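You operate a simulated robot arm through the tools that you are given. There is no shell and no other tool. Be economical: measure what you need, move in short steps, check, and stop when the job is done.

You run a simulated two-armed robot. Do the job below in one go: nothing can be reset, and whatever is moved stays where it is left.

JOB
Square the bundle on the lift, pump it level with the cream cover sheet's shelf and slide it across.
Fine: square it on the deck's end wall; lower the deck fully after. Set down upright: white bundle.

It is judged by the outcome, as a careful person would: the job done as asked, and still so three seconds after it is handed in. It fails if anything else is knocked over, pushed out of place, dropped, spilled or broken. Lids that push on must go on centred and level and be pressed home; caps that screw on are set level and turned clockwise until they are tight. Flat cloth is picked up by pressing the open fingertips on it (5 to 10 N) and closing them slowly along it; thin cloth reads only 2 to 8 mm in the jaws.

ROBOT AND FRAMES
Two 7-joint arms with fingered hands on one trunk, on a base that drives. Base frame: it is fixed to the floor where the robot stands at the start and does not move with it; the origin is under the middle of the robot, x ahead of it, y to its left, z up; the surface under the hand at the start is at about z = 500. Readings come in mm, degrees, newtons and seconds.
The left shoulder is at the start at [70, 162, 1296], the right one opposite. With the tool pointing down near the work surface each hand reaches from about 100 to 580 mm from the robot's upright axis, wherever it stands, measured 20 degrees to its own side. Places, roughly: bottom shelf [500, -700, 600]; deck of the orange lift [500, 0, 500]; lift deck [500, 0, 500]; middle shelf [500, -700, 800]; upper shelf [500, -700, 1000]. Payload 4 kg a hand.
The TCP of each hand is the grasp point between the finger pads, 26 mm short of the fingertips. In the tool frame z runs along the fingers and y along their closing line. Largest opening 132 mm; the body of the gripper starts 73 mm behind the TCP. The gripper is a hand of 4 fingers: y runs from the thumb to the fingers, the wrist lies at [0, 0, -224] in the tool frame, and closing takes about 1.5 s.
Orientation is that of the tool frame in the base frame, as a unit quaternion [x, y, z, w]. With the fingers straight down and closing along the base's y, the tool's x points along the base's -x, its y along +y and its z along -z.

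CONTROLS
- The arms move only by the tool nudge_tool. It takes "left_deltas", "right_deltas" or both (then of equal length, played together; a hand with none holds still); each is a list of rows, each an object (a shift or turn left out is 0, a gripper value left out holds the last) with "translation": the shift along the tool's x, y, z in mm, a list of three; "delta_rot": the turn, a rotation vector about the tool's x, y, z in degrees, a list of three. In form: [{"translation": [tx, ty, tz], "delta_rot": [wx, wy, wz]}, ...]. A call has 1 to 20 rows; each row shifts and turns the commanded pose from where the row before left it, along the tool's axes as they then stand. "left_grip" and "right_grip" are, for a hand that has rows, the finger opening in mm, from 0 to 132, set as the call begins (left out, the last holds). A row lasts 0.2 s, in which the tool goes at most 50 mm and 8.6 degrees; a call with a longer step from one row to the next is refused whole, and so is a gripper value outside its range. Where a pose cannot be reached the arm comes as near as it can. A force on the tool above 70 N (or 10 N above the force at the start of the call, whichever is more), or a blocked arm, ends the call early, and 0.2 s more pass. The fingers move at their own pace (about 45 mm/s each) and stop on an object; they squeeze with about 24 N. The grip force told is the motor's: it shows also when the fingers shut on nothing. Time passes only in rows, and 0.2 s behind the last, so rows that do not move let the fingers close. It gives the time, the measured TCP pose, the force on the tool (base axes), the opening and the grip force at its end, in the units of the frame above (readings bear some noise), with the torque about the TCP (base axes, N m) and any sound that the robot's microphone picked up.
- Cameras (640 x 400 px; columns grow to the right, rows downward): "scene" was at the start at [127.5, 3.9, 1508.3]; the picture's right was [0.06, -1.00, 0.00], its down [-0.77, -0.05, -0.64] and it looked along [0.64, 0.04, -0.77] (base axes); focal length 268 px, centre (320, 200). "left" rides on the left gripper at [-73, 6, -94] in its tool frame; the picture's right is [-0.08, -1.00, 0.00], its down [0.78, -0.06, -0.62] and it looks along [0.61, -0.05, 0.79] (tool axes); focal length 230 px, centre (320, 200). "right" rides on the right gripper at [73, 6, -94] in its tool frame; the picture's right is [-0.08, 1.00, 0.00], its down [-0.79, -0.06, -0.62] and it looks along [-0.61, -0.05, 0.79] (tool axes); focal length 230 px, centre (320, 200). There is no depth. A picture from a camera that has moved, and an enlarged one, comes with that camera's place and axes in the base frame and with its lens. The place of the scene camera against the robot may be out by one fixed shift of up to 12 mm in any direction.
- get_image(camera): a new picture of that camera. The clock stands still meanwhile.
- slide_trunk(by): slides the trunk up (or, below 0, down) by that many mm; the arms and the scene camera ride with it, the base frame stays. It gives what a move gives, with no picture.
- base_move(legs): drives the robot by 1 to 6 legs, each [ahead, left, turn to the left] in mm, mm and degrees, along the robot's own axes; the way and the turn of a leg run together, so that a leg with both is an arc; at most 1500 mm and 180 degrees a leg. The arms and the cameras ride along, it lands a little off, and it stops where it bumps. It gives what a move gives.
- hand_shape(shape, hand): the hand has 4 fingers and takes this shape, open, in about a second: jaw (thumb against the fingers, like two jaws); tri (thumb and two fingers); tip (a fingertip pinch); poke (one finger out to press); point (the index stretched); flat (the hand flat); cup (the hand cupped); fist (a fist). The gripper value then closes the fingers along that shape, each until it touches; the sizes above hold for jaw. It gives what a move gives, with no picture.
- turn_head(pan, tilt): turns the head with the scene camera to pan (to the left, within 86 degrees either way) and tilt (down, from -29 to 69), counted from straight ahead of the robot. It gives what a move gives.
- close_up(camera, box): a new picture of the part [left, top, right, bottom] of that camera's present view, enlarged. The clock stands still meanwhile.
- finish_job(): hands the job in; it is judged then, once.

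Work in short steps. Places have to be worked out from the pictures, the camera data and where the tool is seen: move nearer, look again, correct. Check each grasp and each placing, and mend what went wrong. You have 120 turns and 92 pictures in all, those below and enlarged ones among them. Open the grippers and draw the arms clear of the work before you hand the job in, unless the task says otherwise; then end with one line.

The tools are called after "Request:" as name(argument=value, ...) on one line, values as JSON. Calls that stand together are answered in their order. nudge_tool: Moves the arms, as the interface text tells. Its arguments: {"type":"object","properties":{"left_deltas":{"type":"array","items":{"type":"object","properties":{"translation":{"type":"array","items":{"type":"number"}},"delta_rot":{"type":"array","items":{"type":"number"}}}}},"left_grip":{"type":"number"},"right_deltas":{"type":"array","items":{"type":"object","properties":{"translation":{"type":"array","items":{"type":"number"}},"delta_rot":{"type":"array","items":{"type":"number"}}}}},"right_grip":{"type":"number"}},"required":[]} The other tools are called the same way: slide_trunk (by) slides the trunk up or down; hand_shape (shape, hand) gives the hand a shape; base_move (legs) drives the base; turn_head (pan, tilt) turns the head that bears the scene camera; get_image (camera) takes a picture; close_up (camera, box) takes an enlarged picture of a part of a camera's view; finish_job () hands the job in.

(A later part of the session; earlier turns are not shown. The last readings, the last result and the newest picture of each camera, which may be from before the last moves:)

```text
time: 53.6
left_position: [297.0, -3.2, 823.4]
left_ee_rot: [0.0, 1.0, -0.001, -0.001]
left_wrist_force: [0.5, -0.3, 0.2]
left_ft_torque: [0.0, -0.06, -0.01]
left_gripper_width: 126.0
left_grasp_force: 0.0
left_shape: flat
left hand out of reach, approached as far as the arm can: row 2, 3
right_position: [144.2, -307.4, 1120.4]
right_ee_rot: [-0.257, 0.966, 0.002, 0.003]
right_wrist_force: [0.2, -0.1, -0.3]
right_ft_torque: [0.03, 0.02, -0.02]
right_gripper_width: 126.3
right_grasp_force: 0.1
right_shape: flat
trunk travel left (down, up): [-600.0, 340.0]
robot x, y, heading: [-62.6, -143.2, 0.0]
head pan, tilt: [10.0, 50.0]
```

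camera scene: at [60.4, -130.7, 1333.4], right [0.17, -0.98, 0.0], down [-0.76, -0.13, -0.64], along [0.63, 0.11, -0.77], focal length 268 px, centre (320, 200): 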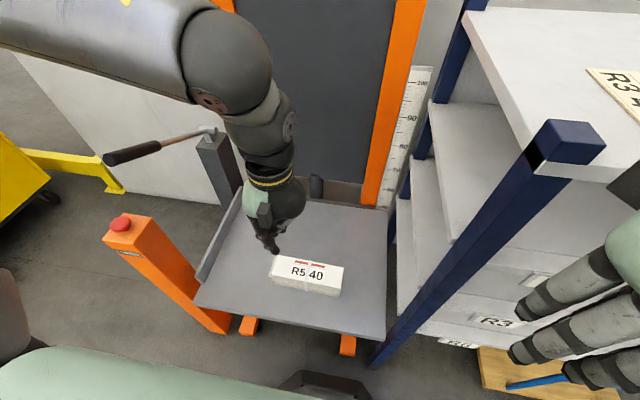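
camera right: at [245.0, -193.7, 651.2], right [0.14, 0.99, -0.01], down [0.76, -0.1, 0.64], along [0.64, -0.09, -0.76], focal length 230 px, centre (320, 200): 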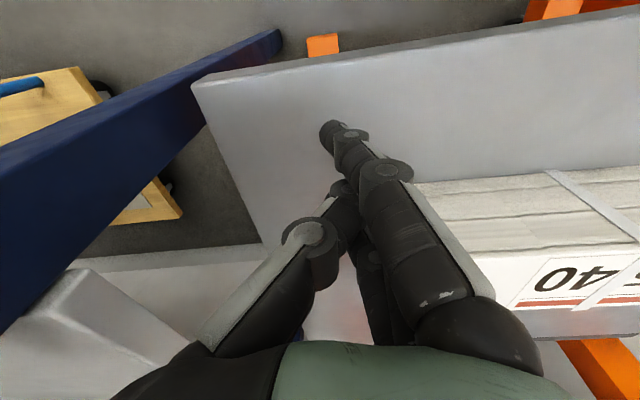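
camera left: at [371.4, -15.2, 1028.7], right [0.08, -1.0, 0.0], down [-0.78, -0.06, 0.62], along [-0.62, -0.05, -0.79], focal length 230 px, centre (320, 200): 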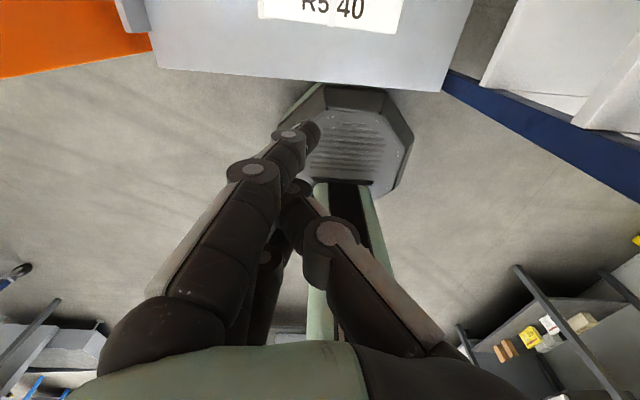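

I test moving forward at this height, to see which direction is limited.

Request:
nudge_tool(left_deltas=[{"translation": [-40, 0, 0]}, {"translation": [-40, 0, 0]}, {"translation": [0, -40, 0]}, {"translation": [0, -40, 0]}])

Request:
get_image(camera="scene")

```text
time: 54.6
left_position: [358.3, -3.9, 847.2]
left_ee_rot: [-0.001, 1.0, 0.001, 0.001]
left_wrist_force: [-0.1, 0.7, 0.0]
left_ft_torque: [-0.03, -0.02, 0.01]
left_gripper_width: 125.9
left_grasp_force: 0.1
left_shape: flat
left hand out of reach, approached as far as the arm can: row 1, 2, 3, 4
right_position: [144.3, -309.2, 1121.1]
right_ee_rot: [-0.258, 0.966, 0.001, 0.004]
right_wrist_force: [-0.1, 0.0, -0.4]
right_ft_torque: [-0.01, 0.02, 0.02]
right_gripper_width: 126.2
right_grasp_force: 0.0
right_shape: flat
trunk travel left (down, up): [-600.0, 340.0]
robot x, y, heading: [-69.2, -144.3, 0.3]
head pan, tilt: [10.0, 50.0]
```

```text
61 pictures are left
camera scene: at [58.5, -131.3, 1333.5], right [0.17, -0.98, 0.0], down [-0.75, -0.13, -0.64], along [0.63, 0.11, -0.77], focal length 268 px, centre (320, 200)
```

scene: 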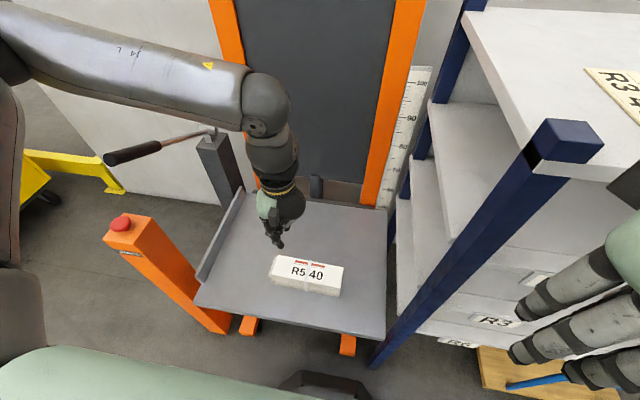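

The left arm works best well to its own side, so the robot should stand further right, about (-100,-400). I shift the left hand outwards, then drive.

Request:
nudge_tool(left_deltas=[{"translation": [0, 40, 0]}, {"translation": [0, 40, 0]}, {"translation": [0, 40, 0]}])

Request:
base_move(legs=[[-30, 0, 0], [0, -250, 0]])

Request:
nudge_tool(left_deltas=[{"translation": [-25, 0, 0]}, {"translation": [-25, 0, 0]}, {"translation": [-20, 0, 0]}, {"translation": [0, 0, 0]}])

Request:
turn_head(pan=35, tilt=50)

Request:
get_image(camera="scene")

```text
time: 55.4
left_position: [357.2, 118.3, 846.4]
left_ee_rot: [0.0, 1.0, 0.001, 0.001]
left_wrist_force: [-0.2, -0.8, 0.7]
left_ft_torque: [-0.02, -0.03, 0.02]
left_gripper_width: 126.1
left_grasp_force: 0.0
left_shape: flat
right_position: [143.6, -306.8, 1122.3]
right_ee_rot: [-0.256, 0.967, 0.001, 0.003]
right_wrist_force: [0.6, 0.2, 0.2]
right_ft_torque: [0.01, -0.02, 0.0]
right_gripper_width: 126.0
right_grasp_force: 0.1
right_shape: flat
trunk travel left (down, up): [-600.0, 340.0]
robot x, y, heading: [-69.2, -146.1, -0.0]
head pan, tilt: [10.0, 50.0]
```

```text
time: 57.6
left_position: [326.9, -127.0, 845.9]
left_ee_rot: [-0.001, 1.0, 0.001, 0.001]
left_wrist_force: [-0.2, 0.8, 0.1]
left_ft_torque: [0.04, 0.0, -0.01]
left_gripper_width: 126.3
left_grasp_force: 0.0
left_shape: flat
right_position: [115.3, -551.0, 1122.8]
right_ee_rot: [-0.257, 0.966, 0.001, 0.003]
right_wrist_force: [-0.2, 0.6, 0.0]
right_ft_torque: [0.0, 0.02, -0.04]
right_gripper_width: 126.0
right_grasp_force: 0.0
right_shape: flat
trunk travel left (down, up): [-600.0, 340.0]
robot x, y, heading: [-96.3, -385.8, -0.1]
head pan, tilt: [10.0, 50.0]
```

```text
time: 58.6
left_position: [396.9, -127.5, 848.1]
left_ee_rot: [-0.001, 1.0, 0.0, -0.001]
left_wrist_force: [-0.3, 0.2, -0.2]
left_ft_torque: [-0.01, -0.02, -0.01]
left_gripper_width: 126.1
left_grasp_force: 0.1
left_shape: flat
right_position: [114.7, -551.8, 1121.3]
right_ee_rot: [-0.256, 0.967, 0.001, 0.004]
right_wrist_force: [-0.1, 0.5, 0.3]
right_ft_torque: [-0.02, -0.03, -0.01]
right_gripper_width: 126.2
right_grasp_force: 0.2
right_shape: flat
trunk travel left (down, up): [-600.0, 340.0]
robot x, y, heading: [-100.2, -385.0, 0.1]
head pan, tilt: [10.0, 50.0]
```

```text
time: 59.5
left_position: [397.4, -126.7, 847.9]
left_ee_rot: [-0.001, 1.0, 0.001, 0.0]
left_wrist_force: [0.3, 0.0, -0.5]
left_ft_torque: [-0.01, 0.0, -0.02]
left_gripper_width: 126.1
left_grasp_force: 0.1
left_shape: flat
right_position: [114.9, -552.8, 1122.0]
right_ee_rot: [-0.256, 0.967, 0.001, 0.003]
right_wrist_force: [0.1, -0.6, 0.3]
right_ft_torque: [0.02, -0.02, -0.01]
right_gripper_width: 126.1
right_grasp_force: 0.0
right_shape: flat
trunk travel left (down, up): [-600.0, 340.0]
robot x, y, heading: [-96.9, -386.7, 0.1]
head pan, tilt: [35.0, 50.0]
```

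```text
60 pictures are left
camera scene: at [15.7, -344.6, 1333.5], right [0.57, -0.82, 0.0], down [-0.63, -0.44, -0.64], along [0.53, 0.37, -0.77], focal length 268 px, centre (320, 200)
```

scene: 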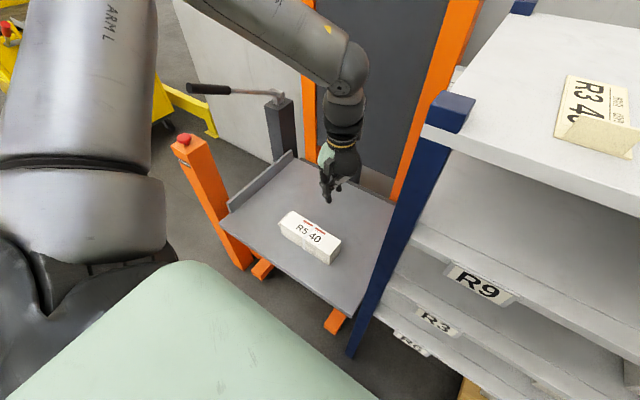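

Good reach and a free elbow. I move right to y≈-192 and descend to just above deck level beside the bundle.

Request:
nudge_tool(left_deltas=[{"translation": [0, -33, 0]}, {"translation": [0, -33, 0]}, {"translation": [0, 0, 40]}, {"translation": [0, 0, 40]}, {"translation": [0, 0, 40]}, {"translation": [0, 0, 40]}, {"translation": [0, 0, 40]}, {"translation": [0, 0, 40]}])

Request:
get_image(camera="scene")

Request:
get_image(camera="left")

```text
time: 61.3
left_position: [353.5, -121.1, 690.8]
left_ee_rot: [-0.002, 1.0, 0.0, 0.001]
left_wrist_force: [-0.1, 1.0, 0.0]
left_ft_torque: [0.01, 0.05, 0.0]
left_gripper_width: 126.0
left_grasp_force: 0.1
left_shape: flat
left hand out of reach, approached as far as the arm can: row 4, 5, 6, 7, 8
right_position: [114.9, -552.8, 1122.6]
right_ee_rot: [-0.257, 0.966, 0.001, 0.002]
right_wrist_force: [-0.3, 0.6, 0.6]
right_ft_torque: [0.0, 0.01, -0.02]
right_gripper_width: 126.0
right_grasp_force: 0.0
right_shape: flat
trunk travel left (down, up): [-600.0, 340.0]
robot x, y, heading: [-99.3, -384.7, 0.4]
head pan, tilt: [35.0, 50.0]
```

```text
59 pictures are left
camera scene: at [15.8, -344.0, 1333.5], right [0.57, -0.82, 0.0], down [-0.63, -0.44, -0.64], along [0.53, 0.37, -0.77], focal length 268 px, centre (320, 200)
```

scene: 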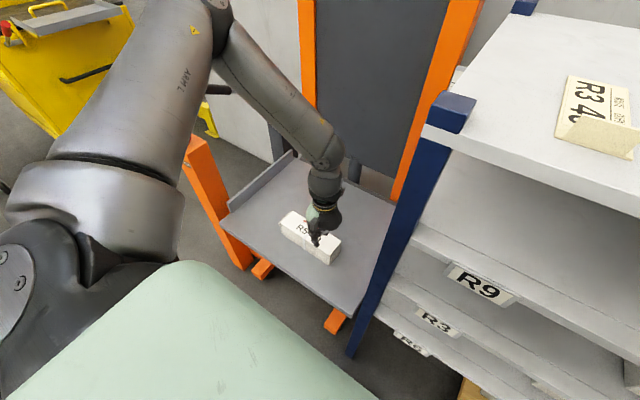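

```text
58 pictures are left
camera left: at [424.4, -114.9, 784.9], right [0.08, -1.0, 0.0], down [-0.79, -0.06, 0.62], along [-0.61, -0.05, -0.79], focal length 230 px, centre (320, 200)
```

left: 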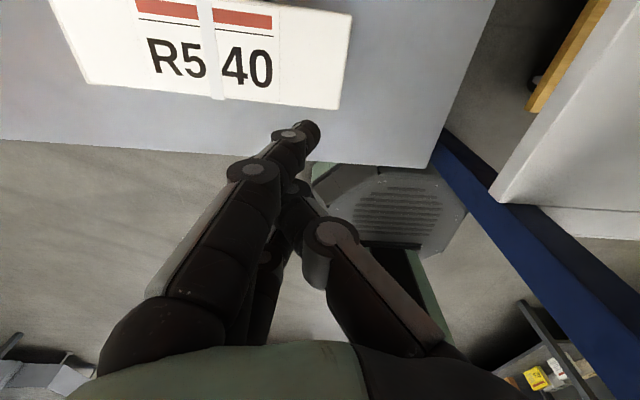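

The trunk is too high for this depth. I raise the hand, lower the trunk, and try again.

Request:
nudge_tool(left_deltas=[{"translation": [0, 0, -45]}, {"translation": [0, 0, -45]}, {"translation": [0, 0, -45]}, {"translation": [0, 0, -45]}])

Request:
slide_trunk(by=-225)

Request:
nudge_tool(left_deltas=[{"translation": [-24, -30, 0]}, {"translation": [-24, -30, 0]}, {"translation": [0, -14, 0]}, {"translation": [0, 0, 0]}])

Request:
get_image(camera="scene")

```text
time: 62.3
left_position: [351.6, -121.4, 875.2]
left_ee_rot: [0.0, 1.0, 0.002, 0.001]
left_wrist_force: [0.0, -0.1, 0.1]
left_ft_torque: [0.03, 0.01, 0.02]
left_gripper_width: 125.9
left_grasp_force: 0.0
left_shape: flat
right_position: [113.0, -553.4, 1122.6]
right_ee_rot: [-0.258, 0.966, 0.001, 0.003]
right_wrist_force: [-0.4, 0.7, -0.5]
right_ft_torque: [0.01, -0.01, 0.02]
right_gripper_width: 126.0
right_grasp_force: 0.0
right_shape: flat
trunk travel left (down, up): [-600.0, 340.0]
robot x, y, heading: [-98.8, -387.7, 0.1]
head pan, tilt: [35.0, 50.0]
```

```text
time: 64.7
left_position: [352.3, -121.2, 648.6]
left_ee_rot: [0.0, 1.0, 0.001, 0.0]
left_wrist_force: [0.4, -0.3, 0.0]
left_ft_torque: [-0.03, -0.02, 0.0]
left_gripper_width: 126.0
left_grasp_force: 0.1
left_shape: flat
right_position: [115.0, -552.6, 896.7]
right_ee_rot: [-0.257, 0.967, 0.001, 0.003]
right_wrist_force: [-0.5, -0.4, -0.6]
right_ft_torque: [-0.01, -0.01, 0.01]
right_gripper_width: 126.2
right_grasp_force: 0.1
right_shape: flat
trunk travel left (down, up): [-375.0, 565.0]
robot x, y, heading: [-96.9, -390.2, 0.3]
head pan, tilt: [35.0, 50.0]
```

```text
time: 65.7
left_position: [396.8, -194.5, 650.8]
left_ee_rot: [-0.001, 1.0, 0.001, 0.0]
left_wrist_force: [0.2, 0.3, 0.6]
left_ft_torque: [-0.03, -0.02, -0.02]
left_gripper_width: 126.1
left_grasp_force: 0.1
left_shape: flat
right_position: [114.9, -552.3, 896.6]
right_ee_rot: [-0.257, 0.966, 0.001, 0.003]
right_wrist_force: [-0.1, -0.4, -0.5]
right_ft_torque: [-0.01, 0.03, -0.02]
right_gripper_width: 125.8
right_grasp_force: 0.1
right_shape: flat
trunk travel left (down, up): [-375.0, 565.0]
robot x, y, heading: [-100.3, -388.3, 0.2]
head pan, tilt: [35.0, 50.0]
```

```text
57 pictures are left
camera scene: at [15.6, -344.5, 1108.5], right [0.58, -0.82, 0.0], down [-0.63, -0.44, -0.64], along [0.53, 0.37, -0.77], focal length 268 px, centre (320, 200)
```

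scene: 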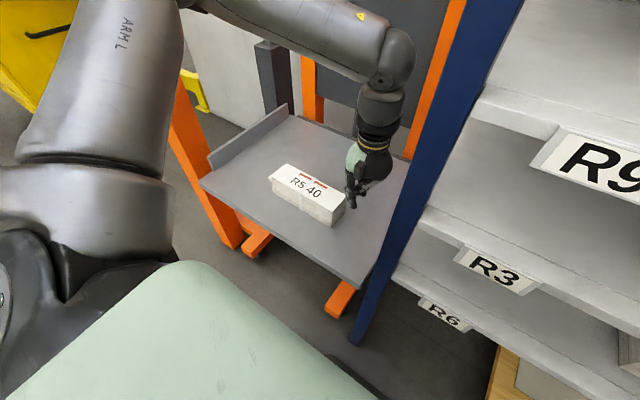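

Now in a good posture. I lower the whole trunk by 112 mm so the fingers come down beside the bundle.

Request:
slide_trunk(by=-112)

Request:
get_image(camera="left")

Request:
get_image(camera="scene")

```text
time: 67.1
left_position: [396.7, -195.3, 537.8]
left_ee_rot: [-0.001, 1.0, 0.001, 0.0]
left_wrist_force: [0.4, 1.3, 0.5]
left_ft_torque: [-0.01, 0.03, -0.02]
left_gripper_width: 125.8
left_grasp_force: 0.1
left_shape: flat
right_position: [114.4, -551.6, 785.1]
right_ee_rot: [-0.256, 0.967, 0.0, 0.003]
right_wrist_force: [0.4, 0.4, -0.3]
right_ft_torque: [-0.02, 0.02, 0.02]
right_gripper_width: 125.9
right_grasp_force: 0.0
right_shape: flat
trunk travel left (down, up): [-263.0, 677.0]
robot x, y, heading: [-96.3, -390.7, 0.2]
head pan, tilt: [35.0, 50.0]
```

```text
56 pictures are left
camera left: at [468.3, -189.3, 632.1], right [0.08, -1.0, 0.0], down [-0.79, -0.06, 0.62], along [-0.61, -0.05, -0.79], focal length 230 px, centre (320, 200)
```

left: 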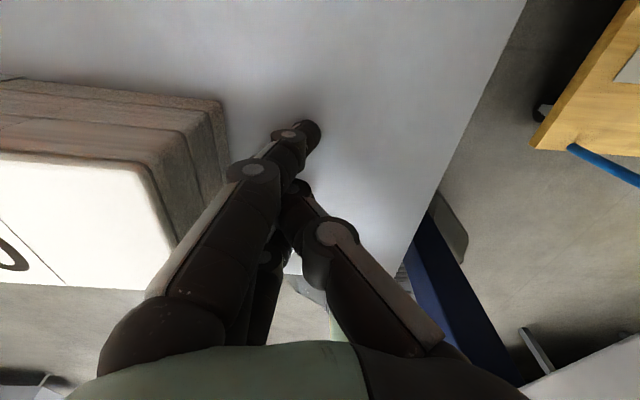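

```text
55 pictures are left
camera scene: at [15.4, -344.6, 996.6], right [0.57, -0.82, 0.0], down [-0.63, -0.44, -0.64], along [0.53, 0.37, -0.77], focal length 268 px, centre (320, 200)
```

scene: 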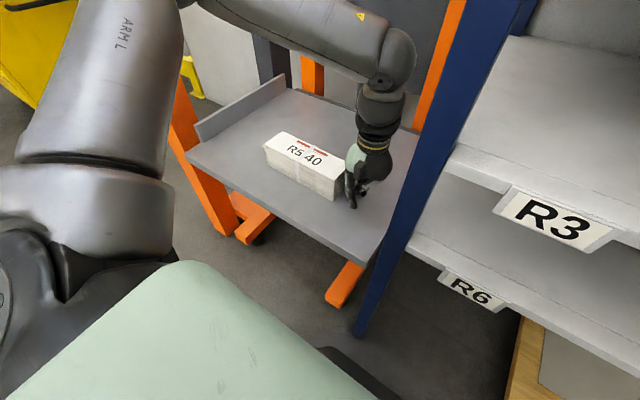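

The fingers stand beside the bundle's end with the hand clear of the rack. I push slowly left and watch the force.

Request:
nudge_tool(left_deltas=[{"translation": [0, 12, 0]}, {"translation": [0, 12, 0]}, {"translation": [0, 12, 0]}, {"translation": [0, 12, 0]}, {"translation": [0, 12, 0]}, {"translation": [0, 12, 0]}, {"translation": [0, 12, 0]}, {"translation": [0, 12, 0]}])

Request:
get_image(camera="left")

Request:
get_image(camera="scene")

```text
time: 68.9
left_position: [396.7, -98.4, 540.2]
left_ee_rot: [-0.002, 1.0, 0.001, 0.0]
left_wrist_force: [-0.5, -2.8, -0.6]
left_ft_torque: [-0.06, -0.01, 0.0]
left_gripper_width: 126.3
left_grasp_force: 0.0
left_shape: flat
right_position: [114.5, -553.4, 784.9]
right_ee_rot: [-0.257, 0.967, 0.001, 0.003]
right_wrist_force: [-0.4, 0.6, 0.3]
right_ft_torque: [0.02, -0.03, 0.0]
right_gripper_width: 126.0
right_grasp_force: 0.0
right_shape: flat
trunk travel left (down, up): [-263.0, 677.0]
robot x, y, heading: [-99.8, -387.2, -0.1]
head pan, tilt: [35.0, 50.0]
```

```text
54 pictures are left
camera left: at [467.8, -92.8, 632.7], right [0.08, -1.0, 0.0], down [-0.78, -0.06, 0.62], along [-0.61, -0.05, -0.79], focal length 230 px, centre (320, 200)
```

left: 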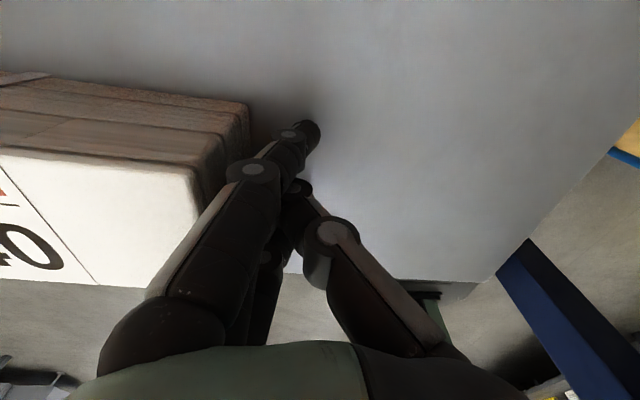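

```text
53 pictures are left
camera scene: at [15.5, -344.6, 996.5], right [0.57, -0.82, 0.0], down [-0.63, -0.44, -0.64], along [0.53, 0.37, -0.77], focal length 268 px, centre (320, 200)
```

scene: 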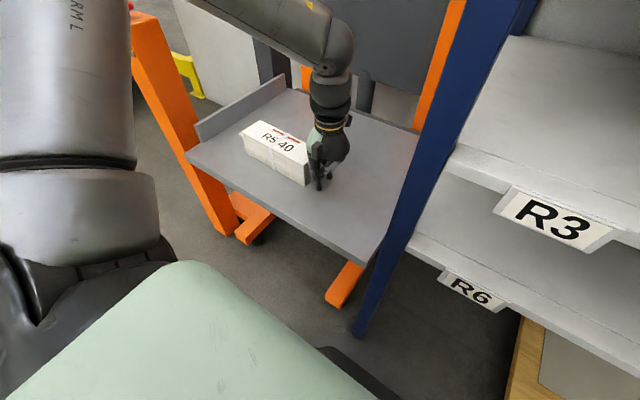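

The bundle slides easily (~3 N); its right end is near y=-51. Now clear of the rack, I tilt the hand 23° so the finger backs are upright.

Request:
nudge_tool(left_deltas=[{"delta_rot": [-7.7, 0, 0]}, {"delta_rot": [-7.7, 0, 0]}, {"delta_rot": [-7.7, 0, 0]}])

Request:
get_image(camera="left")

Request:
close_up(camera="scene", box=[180, 40, 420, 240])

```text
time: 69.7
left_position: [384.4, -78.4, 534.4]
left_ee_rot: [-0.001, 0.98, 0.198, 0.002]
left_wrist_force: [0.1, 0.9, 0.1]
left_ft_torque: [0.0, 0.02, 0.04]
left_gripper_width: 126.0
left_grasp_force: 0.1
left_shape: flat
left hand out of reach, approached as far as the arm can: row 3
right_position: [114.5, -551.8, 785.1]
right_ee_rot: [-0.257, 0.966, 0.0, 0.003]
right_wrist_force: [-0.3, 0.6, -0.7]
right_ft_torque: [-0.03, 0.0, -0.01]
right_gripper_width: 126.2
right_grasp_force: 0.2
right_shape: flat
trunk travel left (down, up): [-263.0, 677.0]
robot x, y, heading: [-93.9, -389.5, 0.0]
head pan, tilt: [35.0, 50.0]
```

```text
52 pictures are left
camera left: at [456.7, -109.1, 623.4], right [0.08, -0.92, -0.39], down [-0.79, -0.3, 0.54], along [-0.61, 0.26, -0.75], focal length 230 px, centre (320, 200)
```

left: 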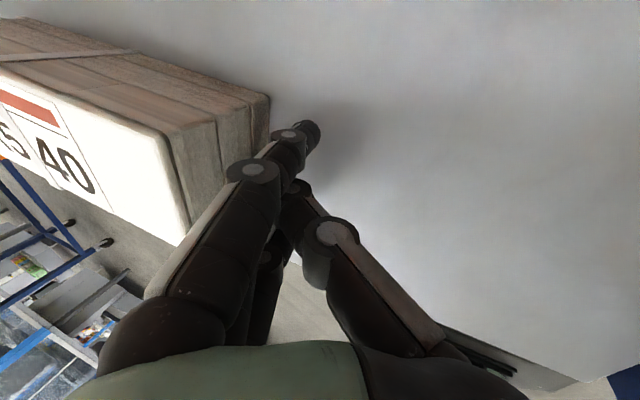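

```text
2.00 times, centred on (300, 140) of scene
camera zoom: at [14.9, -344.0, 996.7], right [0.58, -0.82, 0.0], down [-0.63, -0.44, -0.64], along [0.53, 0.37, -0.77], focal length 535 px, centre (360, 320)
```

zoom: 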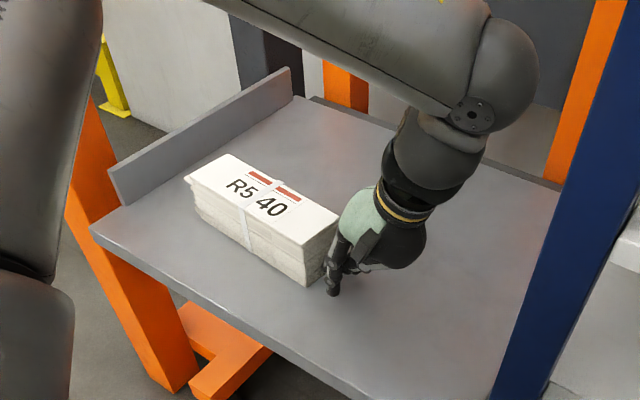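

Finger backs look parallel to the bundle's end. The arm is near its reach, so I back the hand off 100 mm, drive the base left 110 mm, then press with the arm.

Request:
nudge_tool(left_deltas=[{"translation": [0, -31, -13]}, {"translation": [0, -31, -13]}, {"translation": [0, -31, -13]}])

Request:
base_move(legs=[[0, 110, 0]])

Request:
turn_head(pan=30, tilt=40)

Request:
get_image(camera="scene")

```text
time: 70.5
left_position: [355.4, -95.0, 527.1]
left_ee_rot: [-0.001, 0.98, 0.198, 0.002]
left_wrist_force: [1.2, 0.6, 4.2]
left_ft_torque: [0.11, 0.01, -0.04]
left_gripper_width: 0.0
left_grasp_force: 0.1
left_shape: flat
left hand out of reach, approached as far as the arm can: row 1, 2, 3
right_position: [114.2, -552.6, 784.7]
right_ee_rot: [-0.257, 0.966, 0.001, 0.003]
right_wrist_force: [-0.7, 0.3, -0.5]
right_ft_torque: [-0.03, 0.03, -0.01]
right_gripper_width: 126.1
right_grasp_force: 0.1
right_shape: flat
trunk travel left (down, up): [-263.0, 677.0]
robot x, y, heading: [-102.0, -387.2, -0.1]
head pan, tilt: [35.0, 50.0]
```

```text
time: 71.7
left_position: [355.0, 11.7, 531.3]
left_ee_rot: [-0.001, 0.98, 0.197, 0.004]
left_wrist_force: [4.5, -7.3, 34.5]
left_ft_torque: [-0.39, 0.72, 0.24]
left_gripper_width: 126.0
left_grasp_force: 0.0
left_shape: flat
right_position: [113.1, -445.9, 785.4]
right_ee_rot: [-0.257, 0.966, 0.001, 0.005]
right_wrist_force: [-0.1, 0.5, -0.3]
right_ft_torque: [-0.03, 0.0, 0.0]
right_gripper_width: 126.1
right_grasp_force: 0.1
right_shape: flat
trunk travel left (down, up): [-263.0, 677.0]
robot x, y, heading: [-101.0, -280.9, 0.3]
head pan, tilt: [35.0, 50.0]
```

```text
time: 72.4
left_position: [357.3, 13.2, 528.7]
left_ee_rot: [0.0, 0.98, 0.198, 0.003]
left_wrist_force: [0.4, -0.8, 1.6]
left_ft_torque: [0.0, 0.0, -0.01]
left_gripper_width: 126.3
left_grasp_force: 0.0
left_shape: flat
right_position: [114.1, -444.1, 783.5]
right_ee_rot: [-0.257, 0.966, 0.001, 0.004]
right_wrist_force: [-0.2, 0.3, -0.6]
right_ft_torque: [0.01, -0.02, -0.01]
right_gripper_width: 126.1
right_grasp_force: 0.0
right_shape: flat
trunk travel left (down, up): [-263.0, 677.0]
robot x, y, heading: [-96.1, -282.9, 0.2]
head pan, tilt: [30.0, 40.0]
```

```text
50 pictures are left
camera scene: at [26.0, -239.1, 1010.5], right [0.5, -0.87, 0.0], down [-0.56, -0.32, -0.77], along [0.66, 0.38, -0.64], focal length 268 px, centre (320, 200)
```

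scene: 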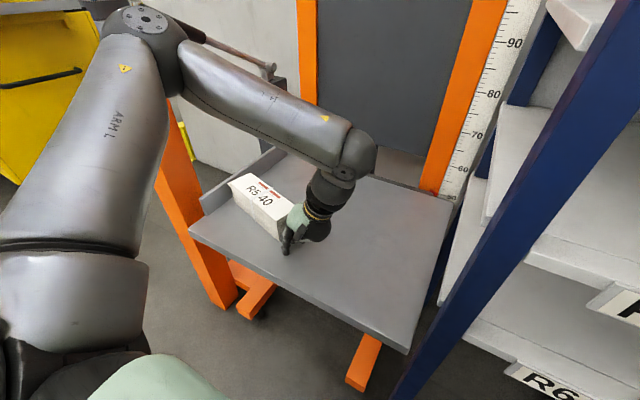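

The drive carried the bundle to the wall area already. I look at the bundle and the elbow near the lever.

Request:
close_up(camera="scene", box=[80, 0, 400, 270])

Request:
get_image(camera="left")

```text
1.48 times, centred on (240, 135) of scene
camera zoom: at [26.0, -239.1, 1010.5], right [0.5, -0.87, 0.0], down [-0.56, -0.32, -0.77], along [0.66, 0.38, -0.64], focal length 397 px, centre (438, 296)
```

zoom: 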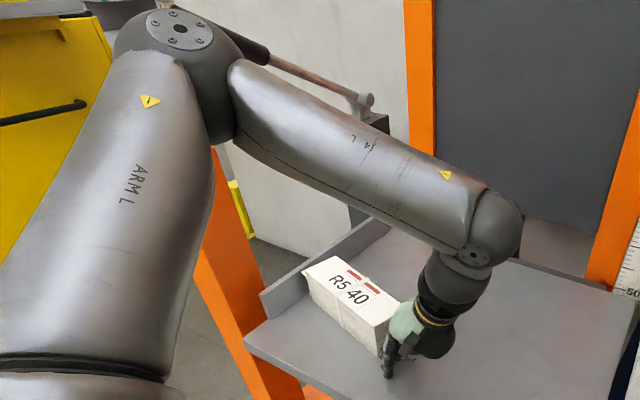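

```text
48 pictures are left
camera left: at [427.2, -17.9, 617.0], right [0.08, -0.92, -0.39], down [-0.79, -0.29, 0.54], along [-0.61, 0.26, -0.75], focal length 230 px, centre (320, 200)
```

left: 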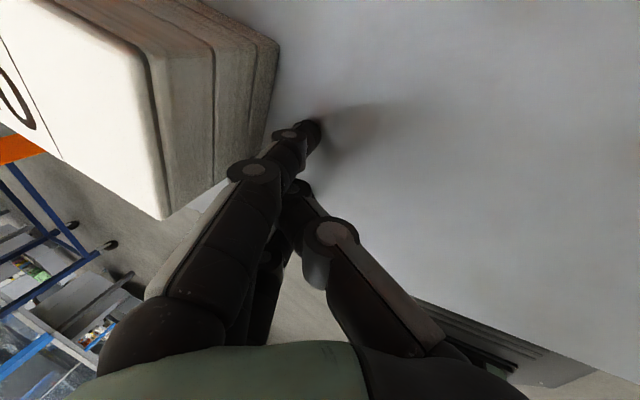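

The bundle turned about 20°: its right end is near (376,74) and its left near corner is at the wall. I will lift off, untilt, and push the right end's near side in +x to straighten it.

Request:
slide_trunk(by=170)

Request:
nudge_tool(left_deltas=[{"delta_rot": [7.7, 0, 0]}, {"delta_rot": [7.7, 0, 0]}, {"delta_rot": [7.4, 0, 0]}, {"translation": [30, 0, 0]}, {"translation": [30, 0, 0]}])

Request:
base_move(legs=[[0, 130, 0]])

Request:
get_image(camera="left")

Request:
get_image(camera="scene")

```text
time: 74.3
left_position: [356.4, 13.3, 698.0]
left_ee_rot: [0.0, 0.98, 0.197, 0.004]
left_wrist_force: [-0.2, 0.0, 0.7]
left_ft_torque: [0.0, -0.02, 0.02]
left_gripper_width: 125.9
left_grasp_force: 0.0
left_shape: flat
right_position: [114.9, -444.9, 955.1]
right_ee_rot: [-0.257, 0.966, 0.001, 0.004]
right_wrist_force: [0.1, -0.3, -0.1]
right_ft_torque: [0.03, 0.0, -0.03]
right_gripper_width: 126.2
right_grasp_force: 0.0
right_shape: flat
trunk travel left (down, up): [-433.0, 507.0]
robot x, y, heading: [-95.6, -282.3, -0.1]
head pan, tilt: [30.0, 40.0]
```

```text
time: 75.5
left_position: [296.9, 10.9, 698.0]
left_ee_rot: [0.0, 1.0, -0.002, 0.004]
left_wrist_force: [-0.5, 1.0, -0.1]
left_ft_torque: [0.0, -0.03, 0.02]
left_gripper_width: 126.3
left_grasp_force: 0.0
left_shape: flat
right_position: [114.3, -444.0, 955.4]
right_ee_rot: [-0.257, 0.966, 0.001, 0.004]
right_wrist_force: [-0.1, 0.2, -0.6]
right_ft_torque: [0.02, 0.01, 0.0]
right_gripper_width: 126.1
right_grasp_force: 0.0
right_shape: flat
trunk travel left (down, up): [-433.0, 507.0]
robot x, y, heading: [-97.9, -276.2, -0.0]
head pan, tilt: [30.0, 40.0]
```

```text
time: 76.8
left_position: [295.5, 140.4, 697.4]
left_ee_rot: [-0.002, 1.0, -0.001, 0.003]
left_wrist_force: [-0.2, 0.4, -1.1]
left_ft_torque: [-0.03, 0.0, -0.02]
left_gripper_width: 126.2
left_grasp_force: 0.1
left_shape: flat
right_position: [114.2, -315.0, 955.2]
right_ee_rot: [-0.258, 0.966, 0.0, 0.003]
right_wrist_force: [-0.7, 0.4, -0.1]
right_ft_torque: [-0.01, 0.02, 0.03]
right_gripper_width: 126.2
right_grasp_force: 0.0
right_shape: flat
trunk travel left (down, up): [-433.0, 507.0]
robot x, y, heading: [-98.2, -151.6, 0.2]
head pan, tilt: [30.0, 40.0]
```

```text
47 pictures are left
camera left: at [367.0, 146.8, 791.6], right [0.08, -1.0, 0.0], down [-0.79, -0.06, 0.61], along [-0.61, -0.05, -0.79], focal length 230 px, centre (320, 200)
```

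left: 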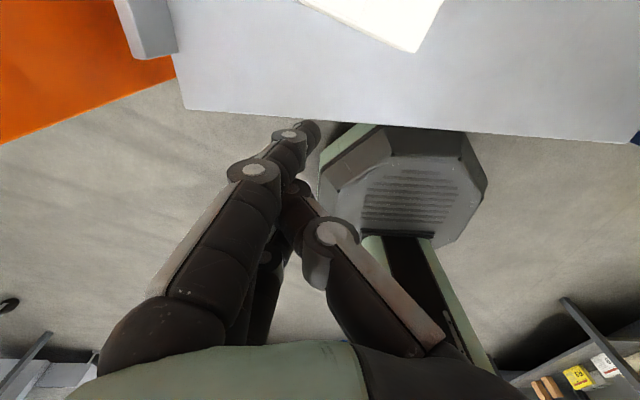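

```text
46 pictures are left
camera scene: at [25.6, -109.1, 1180.7], right [0.5, -0.86, 0.0], down [-0.56, -0.32, -0.77], along [0.66, 0.38, -0.64], focal length 268 px, centre (320, 200)
```

scene: 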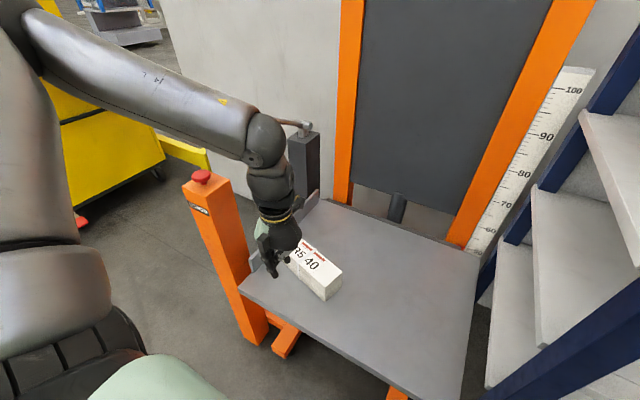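

The bundle's near edge runs from (353,71) to (379,162), about 16° off. I bring the hand to y≈88 in front of it and lower by trunk.

Request:
nudge_tool(left_deltas=[{"translation": [5, -26, 0]}, {"translation": [5, -26, 0]}, {"translation": [0, 0, 0]}])

Request:
slide_trunk(by=-157)

Request:
get_image(camera="left")

Request:
get_image(camera="scene")

```text
time: 77.6
left_position: [283.7, 89.2, 697.9]
left_ee_rot: [-0.002, 1.0, -0.001, 0.003]
left_wrist_force: [0.9, -0.2, 0.2]
left_ft_torque: [-0.01, -0.01, 0.0]
left_gripper_width: 126.2
left_grasp_force: 0.0
left_shape: flat
right_position: [114.2, -315.4, 954.5]
right_ee_rot: [-0.259, 0.966, 0.002, 0.003]
right_wrist_force: [0.5, 0.2, -0.2]
right_ft_torque: [0.01, 0.03, -0.01]
right_gripper_width: 126.1
right_grasp_force: 0.1
right_shape: flat
trunk travel left (down, up): [-433.0, 507.0]
robot x, y, heading: [-96.7, -150.2, 0.1]
head pan, tilt: [30.0, 40.0]
```

```text
time: 79.4
left_position: [284.8, 89.7, 541.8]
left_ee_rot: [-0.001, 1.0, 0.001, 0.003]
left_wrist_force: [0.0, 0.1, 0.6]
left_ft_torque: [-0.04, -0.03, 0.0]
left_gripper_width: 126.1
left_grasp_force: 0.1
left_shape: flat
right_position: [114.5, -315.3, 798.3]
right_ee_rot: [-0.258, 0.966, 0.001, 0.003]
right_wrist_force: [-0.5, 0.6, -0.5]
right_ft_torque: [-0.03, 0.02, 0.01]
right_gripper_width: 126.1
right_grasp_force: 0.0
right_shape: flat
trunk travel left (down, up): [-276.0, 664.0]
robot x, y, heading: [-96.4, -153.1, 0.1]
head pan, tilt: [30.0, 40.0]
```

```text
45 pictures are left
camera left: at [356.3, 95.3, 634.7], right [0.08, -1.0, 0.0], down [-0.79, -0.06, 0.61], along [-0.61, -0.05, -0.79], focal length 230 px, centre (320, 200)
```

left: 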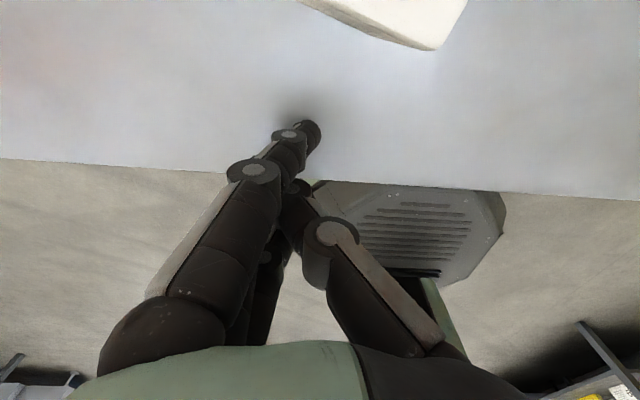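

```text
44 pictures are left
camera scene: at [25.5, -110.0, 1023.8], right [0.5, -0.86, 0.0], down [-0.56, -0.32, -0.77], along [0.66, 0.39, -0.64], focal length 268 px, centre (320, 200)
```

scene: 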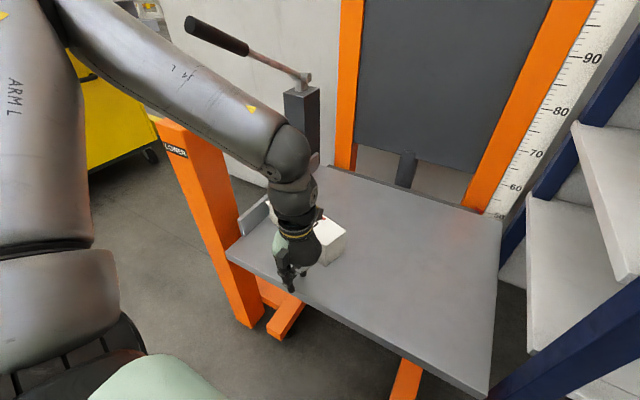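

The index finger's front edge is near x=320 and the bundle's side near x=361. I push +x by 80 mm, then look.

Request:
nudge_tool(left_deltas=[{"translation": [-10, 0, 0]}, {"translation": [-10, 0, 0]}, {"translation": [-10, 0, 0]}, {"translation": [-10, 0, 0]}, {"translation": [-10, 0, 0]}, {"translation": [-10, 0, 0]}, {"translation": [-10, 0, 0]}, {"translation": [-10, 0, 0]}])

Request:
get_image(camera="left")

```text
time: 81.2
left_position: [365.2, 89.8, 542.3]
left_ee_rot: [-0.001, 1.0, 0.0, 0.003]
left_wrist_force: [-2.2, -0.5, -0.6]
left_ft_torque: [-0.04, 0.04, -0.01]
left_gripper_width: 126.3
left_grasp_force: 0.0
left_shape: flat
right_position: [115.3, -315.3, 796.7]
right_ee_rot: [-0.259, 0.966, 0.001, 0.003]
right_wrist_force: [0.3, 0.7, 0.5]
right_ft_torque: [-0.02, -0.03, 0.03]
right_gripper_width: 126.0
right_grasp_force: 0.1
right_shape: flat
trunk travel left (down, up): [-276.0, 664.0]
robot x, y, heading: [-101.2, -154.4, 0.0]
head pan, tilt: [30.0, 40.0]
```

```text
43 pictures are left
camera left: at [437.0, 95.5, 636.1], right [0.08, -1.0, 0.0], down [-0.79, -0.06, 0.61], along [-0.61, -0.05, -0.79], focal length 230 px, centre (320, 200)
```

left: 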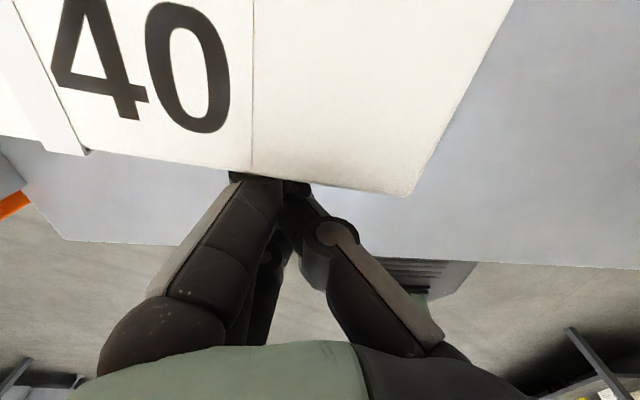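

Remaining yaw is about 5–6°. I push another 18 mm.

Request:
nudge_tool(left_deltas=[{"translation": [-6, 0, 0]}, {"translation": [-6, 0, 0]}, {"translation": [-6, 0, 0]}, {"translation": [0, 0, 0]}])

Request:
get_image(camera="left")

```text
time: 82.2
left_position: [383.2, 89.1, 540.1]
left_ee_rot: [-0.002, 1.0, 0.0, 0.004]
left_wrist_force: [-2.1, -1.2, 1.4]
left_ft_torque: [0.04, -0.06, 0.01]
left_gripper_width: 126.2
left_grasp_force: 0.1
left_shape: flat
right_position: [114.9, -314.5, 798.6]
right_ee_rot: [-0.259, 0.966, 0.001, 0.003]
right_wrist_force: [0.3, -0.3, 1.8]
right_ft_torque: [0.01, 0.01, 0.0]
right_gripper_width: 126.0
right_grasp_force: 0.1
right_shape: flat
trunk travel left (down, up): [-276.0, 664.0]
robot x, y, heading: [-95.8, -155.3, 0.1]
head pan, tilt: [30.0, 40.0]
```

```text
42 pictures are left
camera left: at [455.0, 95.3, 635.0], right [0.08, -1.0, 0.0], down [-0.79, -0.06, 0.61], along [-0.61, -0.05, -0.79], focal length 230 px, centre (320, 200)
```

left: 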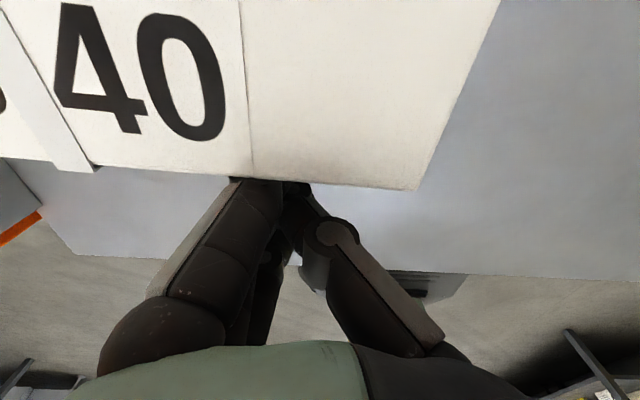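

The bundle is now square to within ~1°, with its right end at y≈53 and x≈407–479. I retract, raise, and move over to press its end flat against the wall.

Request:
nudge_tool(left_deltas=[{"translation": [25, 0, 0]}, {"translation": [25, 0, 0]}])

Request:
slide_trunk(by=160)

Request:
base_move(legs=[[60, -100, 0]])

Request:
nudge_tool(left_deltas=[{"translation": [-24, -10, 0]}, {"translation": [-24, -10, 0]}, {"delta_rot": [-7.5, 0, 0]}, {"delta_rot": [-7.5, 0, 0]}, {"delta_rot": [-7.5, 0, 0]}])

Request:
get_image(camera="left")

```text
time: 82.8
left_position: [334.2, 90.1, 539.0]
left_ee_rot: [-0.002, 1.0, -0.001, 0.004]
left_wrist_force: [-0.6, 0.2, 0.6]
left_ft_torque: [0.02, -0.03, 0.01]
left_gripper_width: 126.1
left_grasp_force: 0.0
left_shape: flat
right_position: [114.5, -315.3, 798.0]
right_ee_rot: [-0.259, 0.966, 0.001, 0.004]
right_wrist_force: [0.9, 0.2, 0.1]
right_ft_torque: [-0.01, 0.05, -0.01]
right_gripper_width: 125.9
right_grasp_force: 0.0
right_shape: flat
trunk travel left (down, up): [-276.0, 664.0]
robot x, y, heading: [-99.6, -155.0, 0.1]
head pan, tilt: [30.0, 40.0]
```

```text
time: 84.7
left_position: [334.3, 89.3, 697.7]
left_ee_rot: [-0.001, 1.0, 0.0, 0.004]
left_wrist_force: [0.3, 0.2, -0.8]
left_ft_torque: [-0.01, -0.01, 0.02]
left_gripper_width: 126.0
left_grasp_force: 0.1
left_shape: flat
right_position: [113.8, -315.7, 958.4]
right_ee_rot: [-0.259, 0.966, 0.001, 0.003]
right_wrist_force: [-0.5, 0.9, 0.0]
right_ft_torque: [-0.04, -0.03, 0.01]
right_gripper_width: 126.2
right_grasp_force: 0.0
right_shape: flat
trunk travel left (down, up): [-436.0, 504.0]
robot x, y, heading: [-99.7, -153.5, 0.2]
head pan, tilt: [30.0, 40.0]
```

```text
time: 85.9
left_position: [394.1, -6.4, 698.0]
left_ee_rot: [-0.001, 1.0, 0.0, 0.003]
left_wrist_force: [0.2, -0.5, 0.4]
left_ft_torque: [0.01, 0.01, 0.03]
left_gripper_width: 125.9
left_grasp_force: 0.1
left_shape: flat
right_position: [173.5, -412.8, 958.6]
right_ee_rot: [-0.259, 0.966, 0.001, 0.003]
right_wrist_force: [0.1, -0.2, 0.2]
right_ft_torque: [0.03, 0.04, -0.05]
right_gripper_width: 126.1
right_grasp_force: 0.0
right_shape: flat
trunk travel left (down, up): [-436.0, 504.0]
robot x, y, heading: [-38.3, -246.1, 0.1]
head pan, tilt: [30.0, 40.0]
```

```text
time: 87.1
left_position: [415.8, 35.5, 693.2]
left_ee_rot: [-0.001, 0.982, 0.186, 0.006]
left_wrist_force: [-0.4, -0.9, -1.0]
left_ft_torque: [-0.03, -0.02, 0.0]
left_gripper_width: 126.2
left_grasp_force: 0.0
left_shape: flat
left hand out of reach, approached as far as the arm can: row 4, 5
right_position: [172.8, -412.0, 957.9]
right_ee_rot: [-0.258, 0.966, 0.001, 0.003]
right_wrist_force: [-0.3, 0.7, -0.2]
right_ft_torque: [0.0, -0.01, -0.01]
right_gripper_width: 126.0
right_grasp_force: 0.0
right_shape: flat
trunk travel left (down, up): [-436.0, 504.0]
robot x, y, heading: [-38.8, -249.8, 0.0]
head pan, tilt: [30.0, 40.0]
```

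```text
41 pictures are left
camera left: at [487.5, 7.2, 783.4], right [0.08, -0.93, -0.36], down [-0.79, -0.28, 0.54], along [-0.61, 0.24, -0.76], focal length 230 px, centre (320, 200)
```

left: 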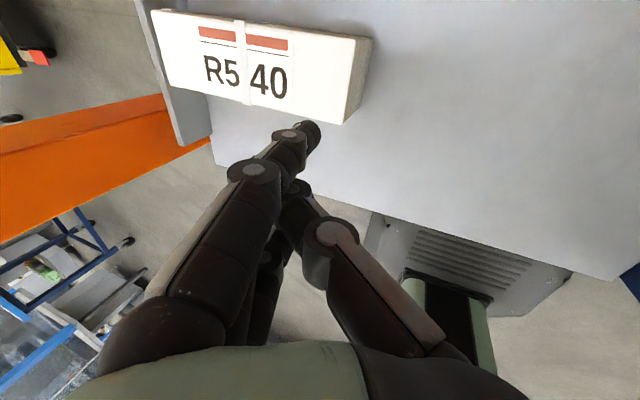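

The tilt strains the wrist, so I keep about 10° tilt and move to x≈440, y≈-5 before lowering.

Request:
nudge_tool(left_deltas=[{"delta_rot": [6, 0, 0]}, {"delta_rot": [6, 0, 0]}, {"translation": [-8, -20, -4]}, {"translation": [-8, -20, -4]}, {"translation": [-8, 0, 0]}, {"translation": [0, 0, 0]}])

```text
time: 88.5
left_position: [441.4, -5.1, 695.4]
left_ee_rot: [-0.003, 0.996, 0.09, 0.004]
left_wrist_force: [-0.7, -0.5, -0.3]
left_ft_torque: [0.02, -0.03, 0.02]
left_gripper_width: 126.1
left_grasp_force: 0.0
left_shape: flat
right_position: [173.9, -411.5, 958.1]
right_ee_rot: [-0.259, 0.966, 0.001, 0.003]
right_wrist_force: [0.3, -0.4, 0.5]
right_ft_torque: [0.03, 0.02, 0.01]
right_gripper_width: 126.2
right_grasp_force: 0.1
right_shape: flat
trunk travel left (down, up): [-436.0, 504.0]
robot x, y, heading: [-42.2, -249.0, 0.3]
head pan, tilt: [30.0, 40.0]
```

Pose reached. I lower by trunk, then push left in small steps and watch the force for wall contact.

Request:
slide_trunk(by=-157)

Request:
nudge_tool(left_deltas=[{"translation": [0, 6, 1]}, {"translation": [0, 6, 1]}, {"translation": [0, 6, 1]}, {"translation": [0, 4, 0.7]}, {"translation": [0, 4, 0.7]}])

Request:
get_image(camera="left")

```text
time: 90.3
left_position: [441.5, -5.1, 538.6]
left_ee_rot: [-0.002, 0.996, 0.091, 0.003]
left_wrist_force: [0.7, 0.7, 0.1]
left_ft_torque: [-0.03, 0.0, 0.04]
left_gripper_width: 126.2
left_grasp_force: 0.0
left_shape: flat
right_position: [173.5, -411.9, 800.6]
right_ee_rot: [-0.259, 0.966, 0.001, 0.003]
right_wrist_force: [0.7, 0.0, 0.7]
right_ft_torque: [-0.01, 0.0, 0.0]
right_gripper_width: 126.2
right_grasp_force: 0.0
right_shape: flat
trunk travel left (down, up): [-279.0, 661.0]
robot x, y, heading: [-37.1, -242.2, 0.3]
head pan, tilt: [30.0, 40.0]
```

```text
time: 91.5
left_position: [441.8, 21.2, 536.9]
left_ee_rot: [-0.002, 0.996, 0.092, 0.004]
left_wrist_force: [0.1, -4.1, 0.4]
left_ft_torque: [-0.08, -0.01, -0.02]
left_gripper_width: 126.3
left_grasp_force: 0.0
left_shape: flat
right_position: [173.1, -413.0, 801.7]
right_ee_rot: [-0.259, 0.966, 0.0, 0.003]
right_wrist_force: [0.1, 0.0, -0.4]
right_ft_torque: [0.01, 0.02, 0.0]
right_gripper_width: 126.3
right_grasp_force: 0.1
right_shape: flat
trunk travel left (down, up): [-279.0, 661.0]
robot x, y, heading: [-41.3, -247.9, 0.1]
head pan, tilt: [30.0, 40.0]
```

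```text
40 pictures are left
camera left: at [512.7, 10.5, 631.5], right [0.08, -0.98, -0.18], down [-0.79, -0.17, 0.59], along [-0.61, 0.09, -0.79], focal length 230 px, centre (320, 200)
```

left: 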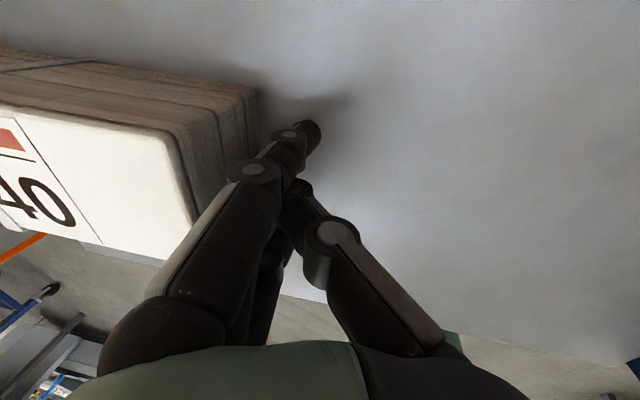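

Contact at about 4 N. I continue in 3–4 mm steps until the wall is felt.

Request:
nudge_tool(left_deltas=[{"translation": [0, 4, 0.7]}, {"translation": [0, 4, 0.7]}, {"translation": [0, 4, 0.7]}])

Request:
nudge_tool(left_deltas=[{"translation": [0, 3, 0.5]}, {"translation": [0, 3, 0.5]}])

Request:
get_image(camera="scene")

```text
time: 92.3
left_position: [441.3, 33.1, 537.1]
left_ee_rot: [-0.002, 0.996, 0.092, 0.003]
left_wrist_force: [0.0, -3.8, 1.4]
left_ft_torque: [-0.04, 0.0, 0.01]
left_gripper_width: 126.2
left_grasp_force: 0.0
left_shape: flat
right_position: [174.3, -411.5, 800.8]
right_ee_rot: [-0.258, 0.966, 0.001, 0.003]
right_wrist_force: [-0.1, 0.2, 0.4]
right_ft_torque: [0.0, 0.03, 0.0]
right_gripper_width: 126.2
right_grasp_force: 0.1
right_shape: flat
trunk travel left (down, up): [-279.0, 661.0]
robot x, y, heading: [-43.4, -249.4, 0.1]
head pan, tilt: [30.0, 40.0]
```

```text
time: 92.9
left_position: [441.4, 38.2, 537.9]
left_ee_rot: [-0.001, 0.996, 0.091, 0.003]
left_wrist_force: [0.1, -6.6, -0.5]
left_ft_torque: [-0.16, 0.03, 0.02]
left_gripper_width: 126.1
left_grasp_force: 0.0
left_shape: flat
right_position: [173.2, -412.1, 799.5]
right_ee_rot: [-0.259, 0.966, 0.0, 0.003]
right_wrist_force: [-0.6, -0.2, 0.5]
right_ft_torque: [0.0, 0.0, 0.02]
right_gripper_width: 126.0
right_grasp_force: 0.1
right_shape: flat
trunk travel left (down, up): [-279.0, 661.0]
robot x, y, heading: [-41.0, -247.9, 0.1]
head pan, tilt: [30.0, 40.0]
```

```text
39 pictures are left
camera scene: at [84.5, -206.7, 1026.7], right [0.5, -0.86, 0.0], down [-0.56, -0.32, -0.77], along [0.66, 0.39, -0.64], focal length 268 px, centre (320, 200)
```

scene: 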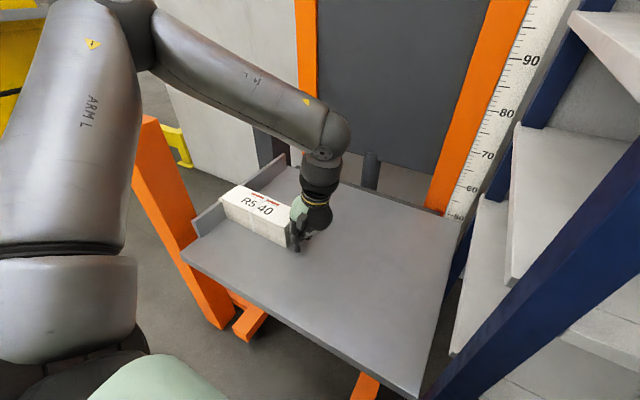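

Force has begun to rise (6.6 N). I zoom on the wall contact and push a few millimetres more.

Request:
nudge_tool(left_deltas=[{"translation": [0, 3, 0.5]}, {"translation": [0, 3, 0.5]}])

Request:
nudge_tool(left_deltas=[{"translation": [0, 3, 0.5]}, {"translation": [0, 2, 0.3]}])

Request:
close_up(camera="scene", box=[170, 140, 350, 270])

```text
time: 93.5
left_position: [442.8, 44.3, 538.3]
left_ee_rot: [-0.001, 0.996, 0.091, 0.004]
left_wrist_force: [0.5, -16.8, -2.0]
left_ft_torque: [-0.32, -0.01, -0.04]
left_gripper_width: 126.1
left_grasp_force: 0.2
left_shape: flat
right_position: [173.2, -413.6, 801.2]
right_ee_rot: [-0.259, 0.966, 0.001, 0.003]
right_wrist_force: [0.9, 0.3, -0.7]
right_ft_torque: [0.03, -0.01, 0.01]
right_gripper_width: 125.9
right_grasp_force: 0.0
right_shape: flat
trunk travel left (down, up): [-279.0, 661.0]
robot x, y, heading: [-36.4, -249.5, 0.3]
head pan, tilt: [30.0, 40.0]
```

```text
time: 94.1
left_position: [442.2, 46.7, 540.2]
left_ee_rot: [0.0, 0.996, 0.089, 0.005]
left_wrist_force: [1.6, -28.2, -1.5]
left_ft_torque: [-0.49, -0.03, -0.12]
left_gripper_width: 126.1
left_grasp_force: 0.0
left_shape: flat
right_position: [173.3, -414.2, 801.1]
right_ee_rot: [-0.259, 0.966, 0.001, 0.003]
right_wrist_force: [-0.5, -0.3, -0.8]
right_ft_torque: [-0.03, 0.03, -0.02]
right_gripper_width: 126.2
right_grasp_force: 0.1
right_shape: flat
trunk travel left (down, up): [-279.0, 661.0]
robot x, y, heading: [-39.6, -249.3, 0.1]
head pan, tilt: [30.0, 40.0]
```

```text
3.08 times, centred on (260, 205) of scene
camera zoom: at [84.6, -208.4, 1026.8], right [0.5, -0.86, 0.0], down [-0.56, -0.32, -0.77], along [0.66, 0.39, -0.64], focal length 824 px, centre (505, 185)
```

zoom: 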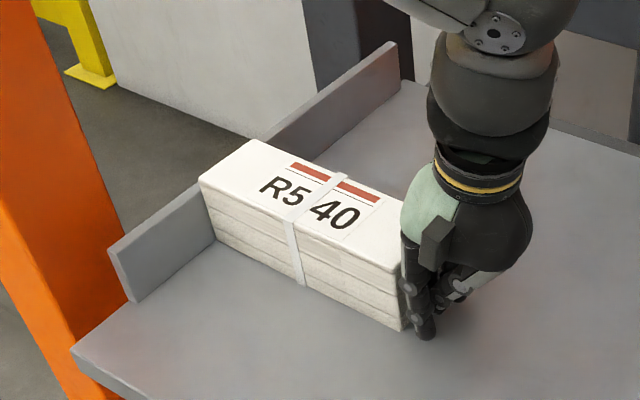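

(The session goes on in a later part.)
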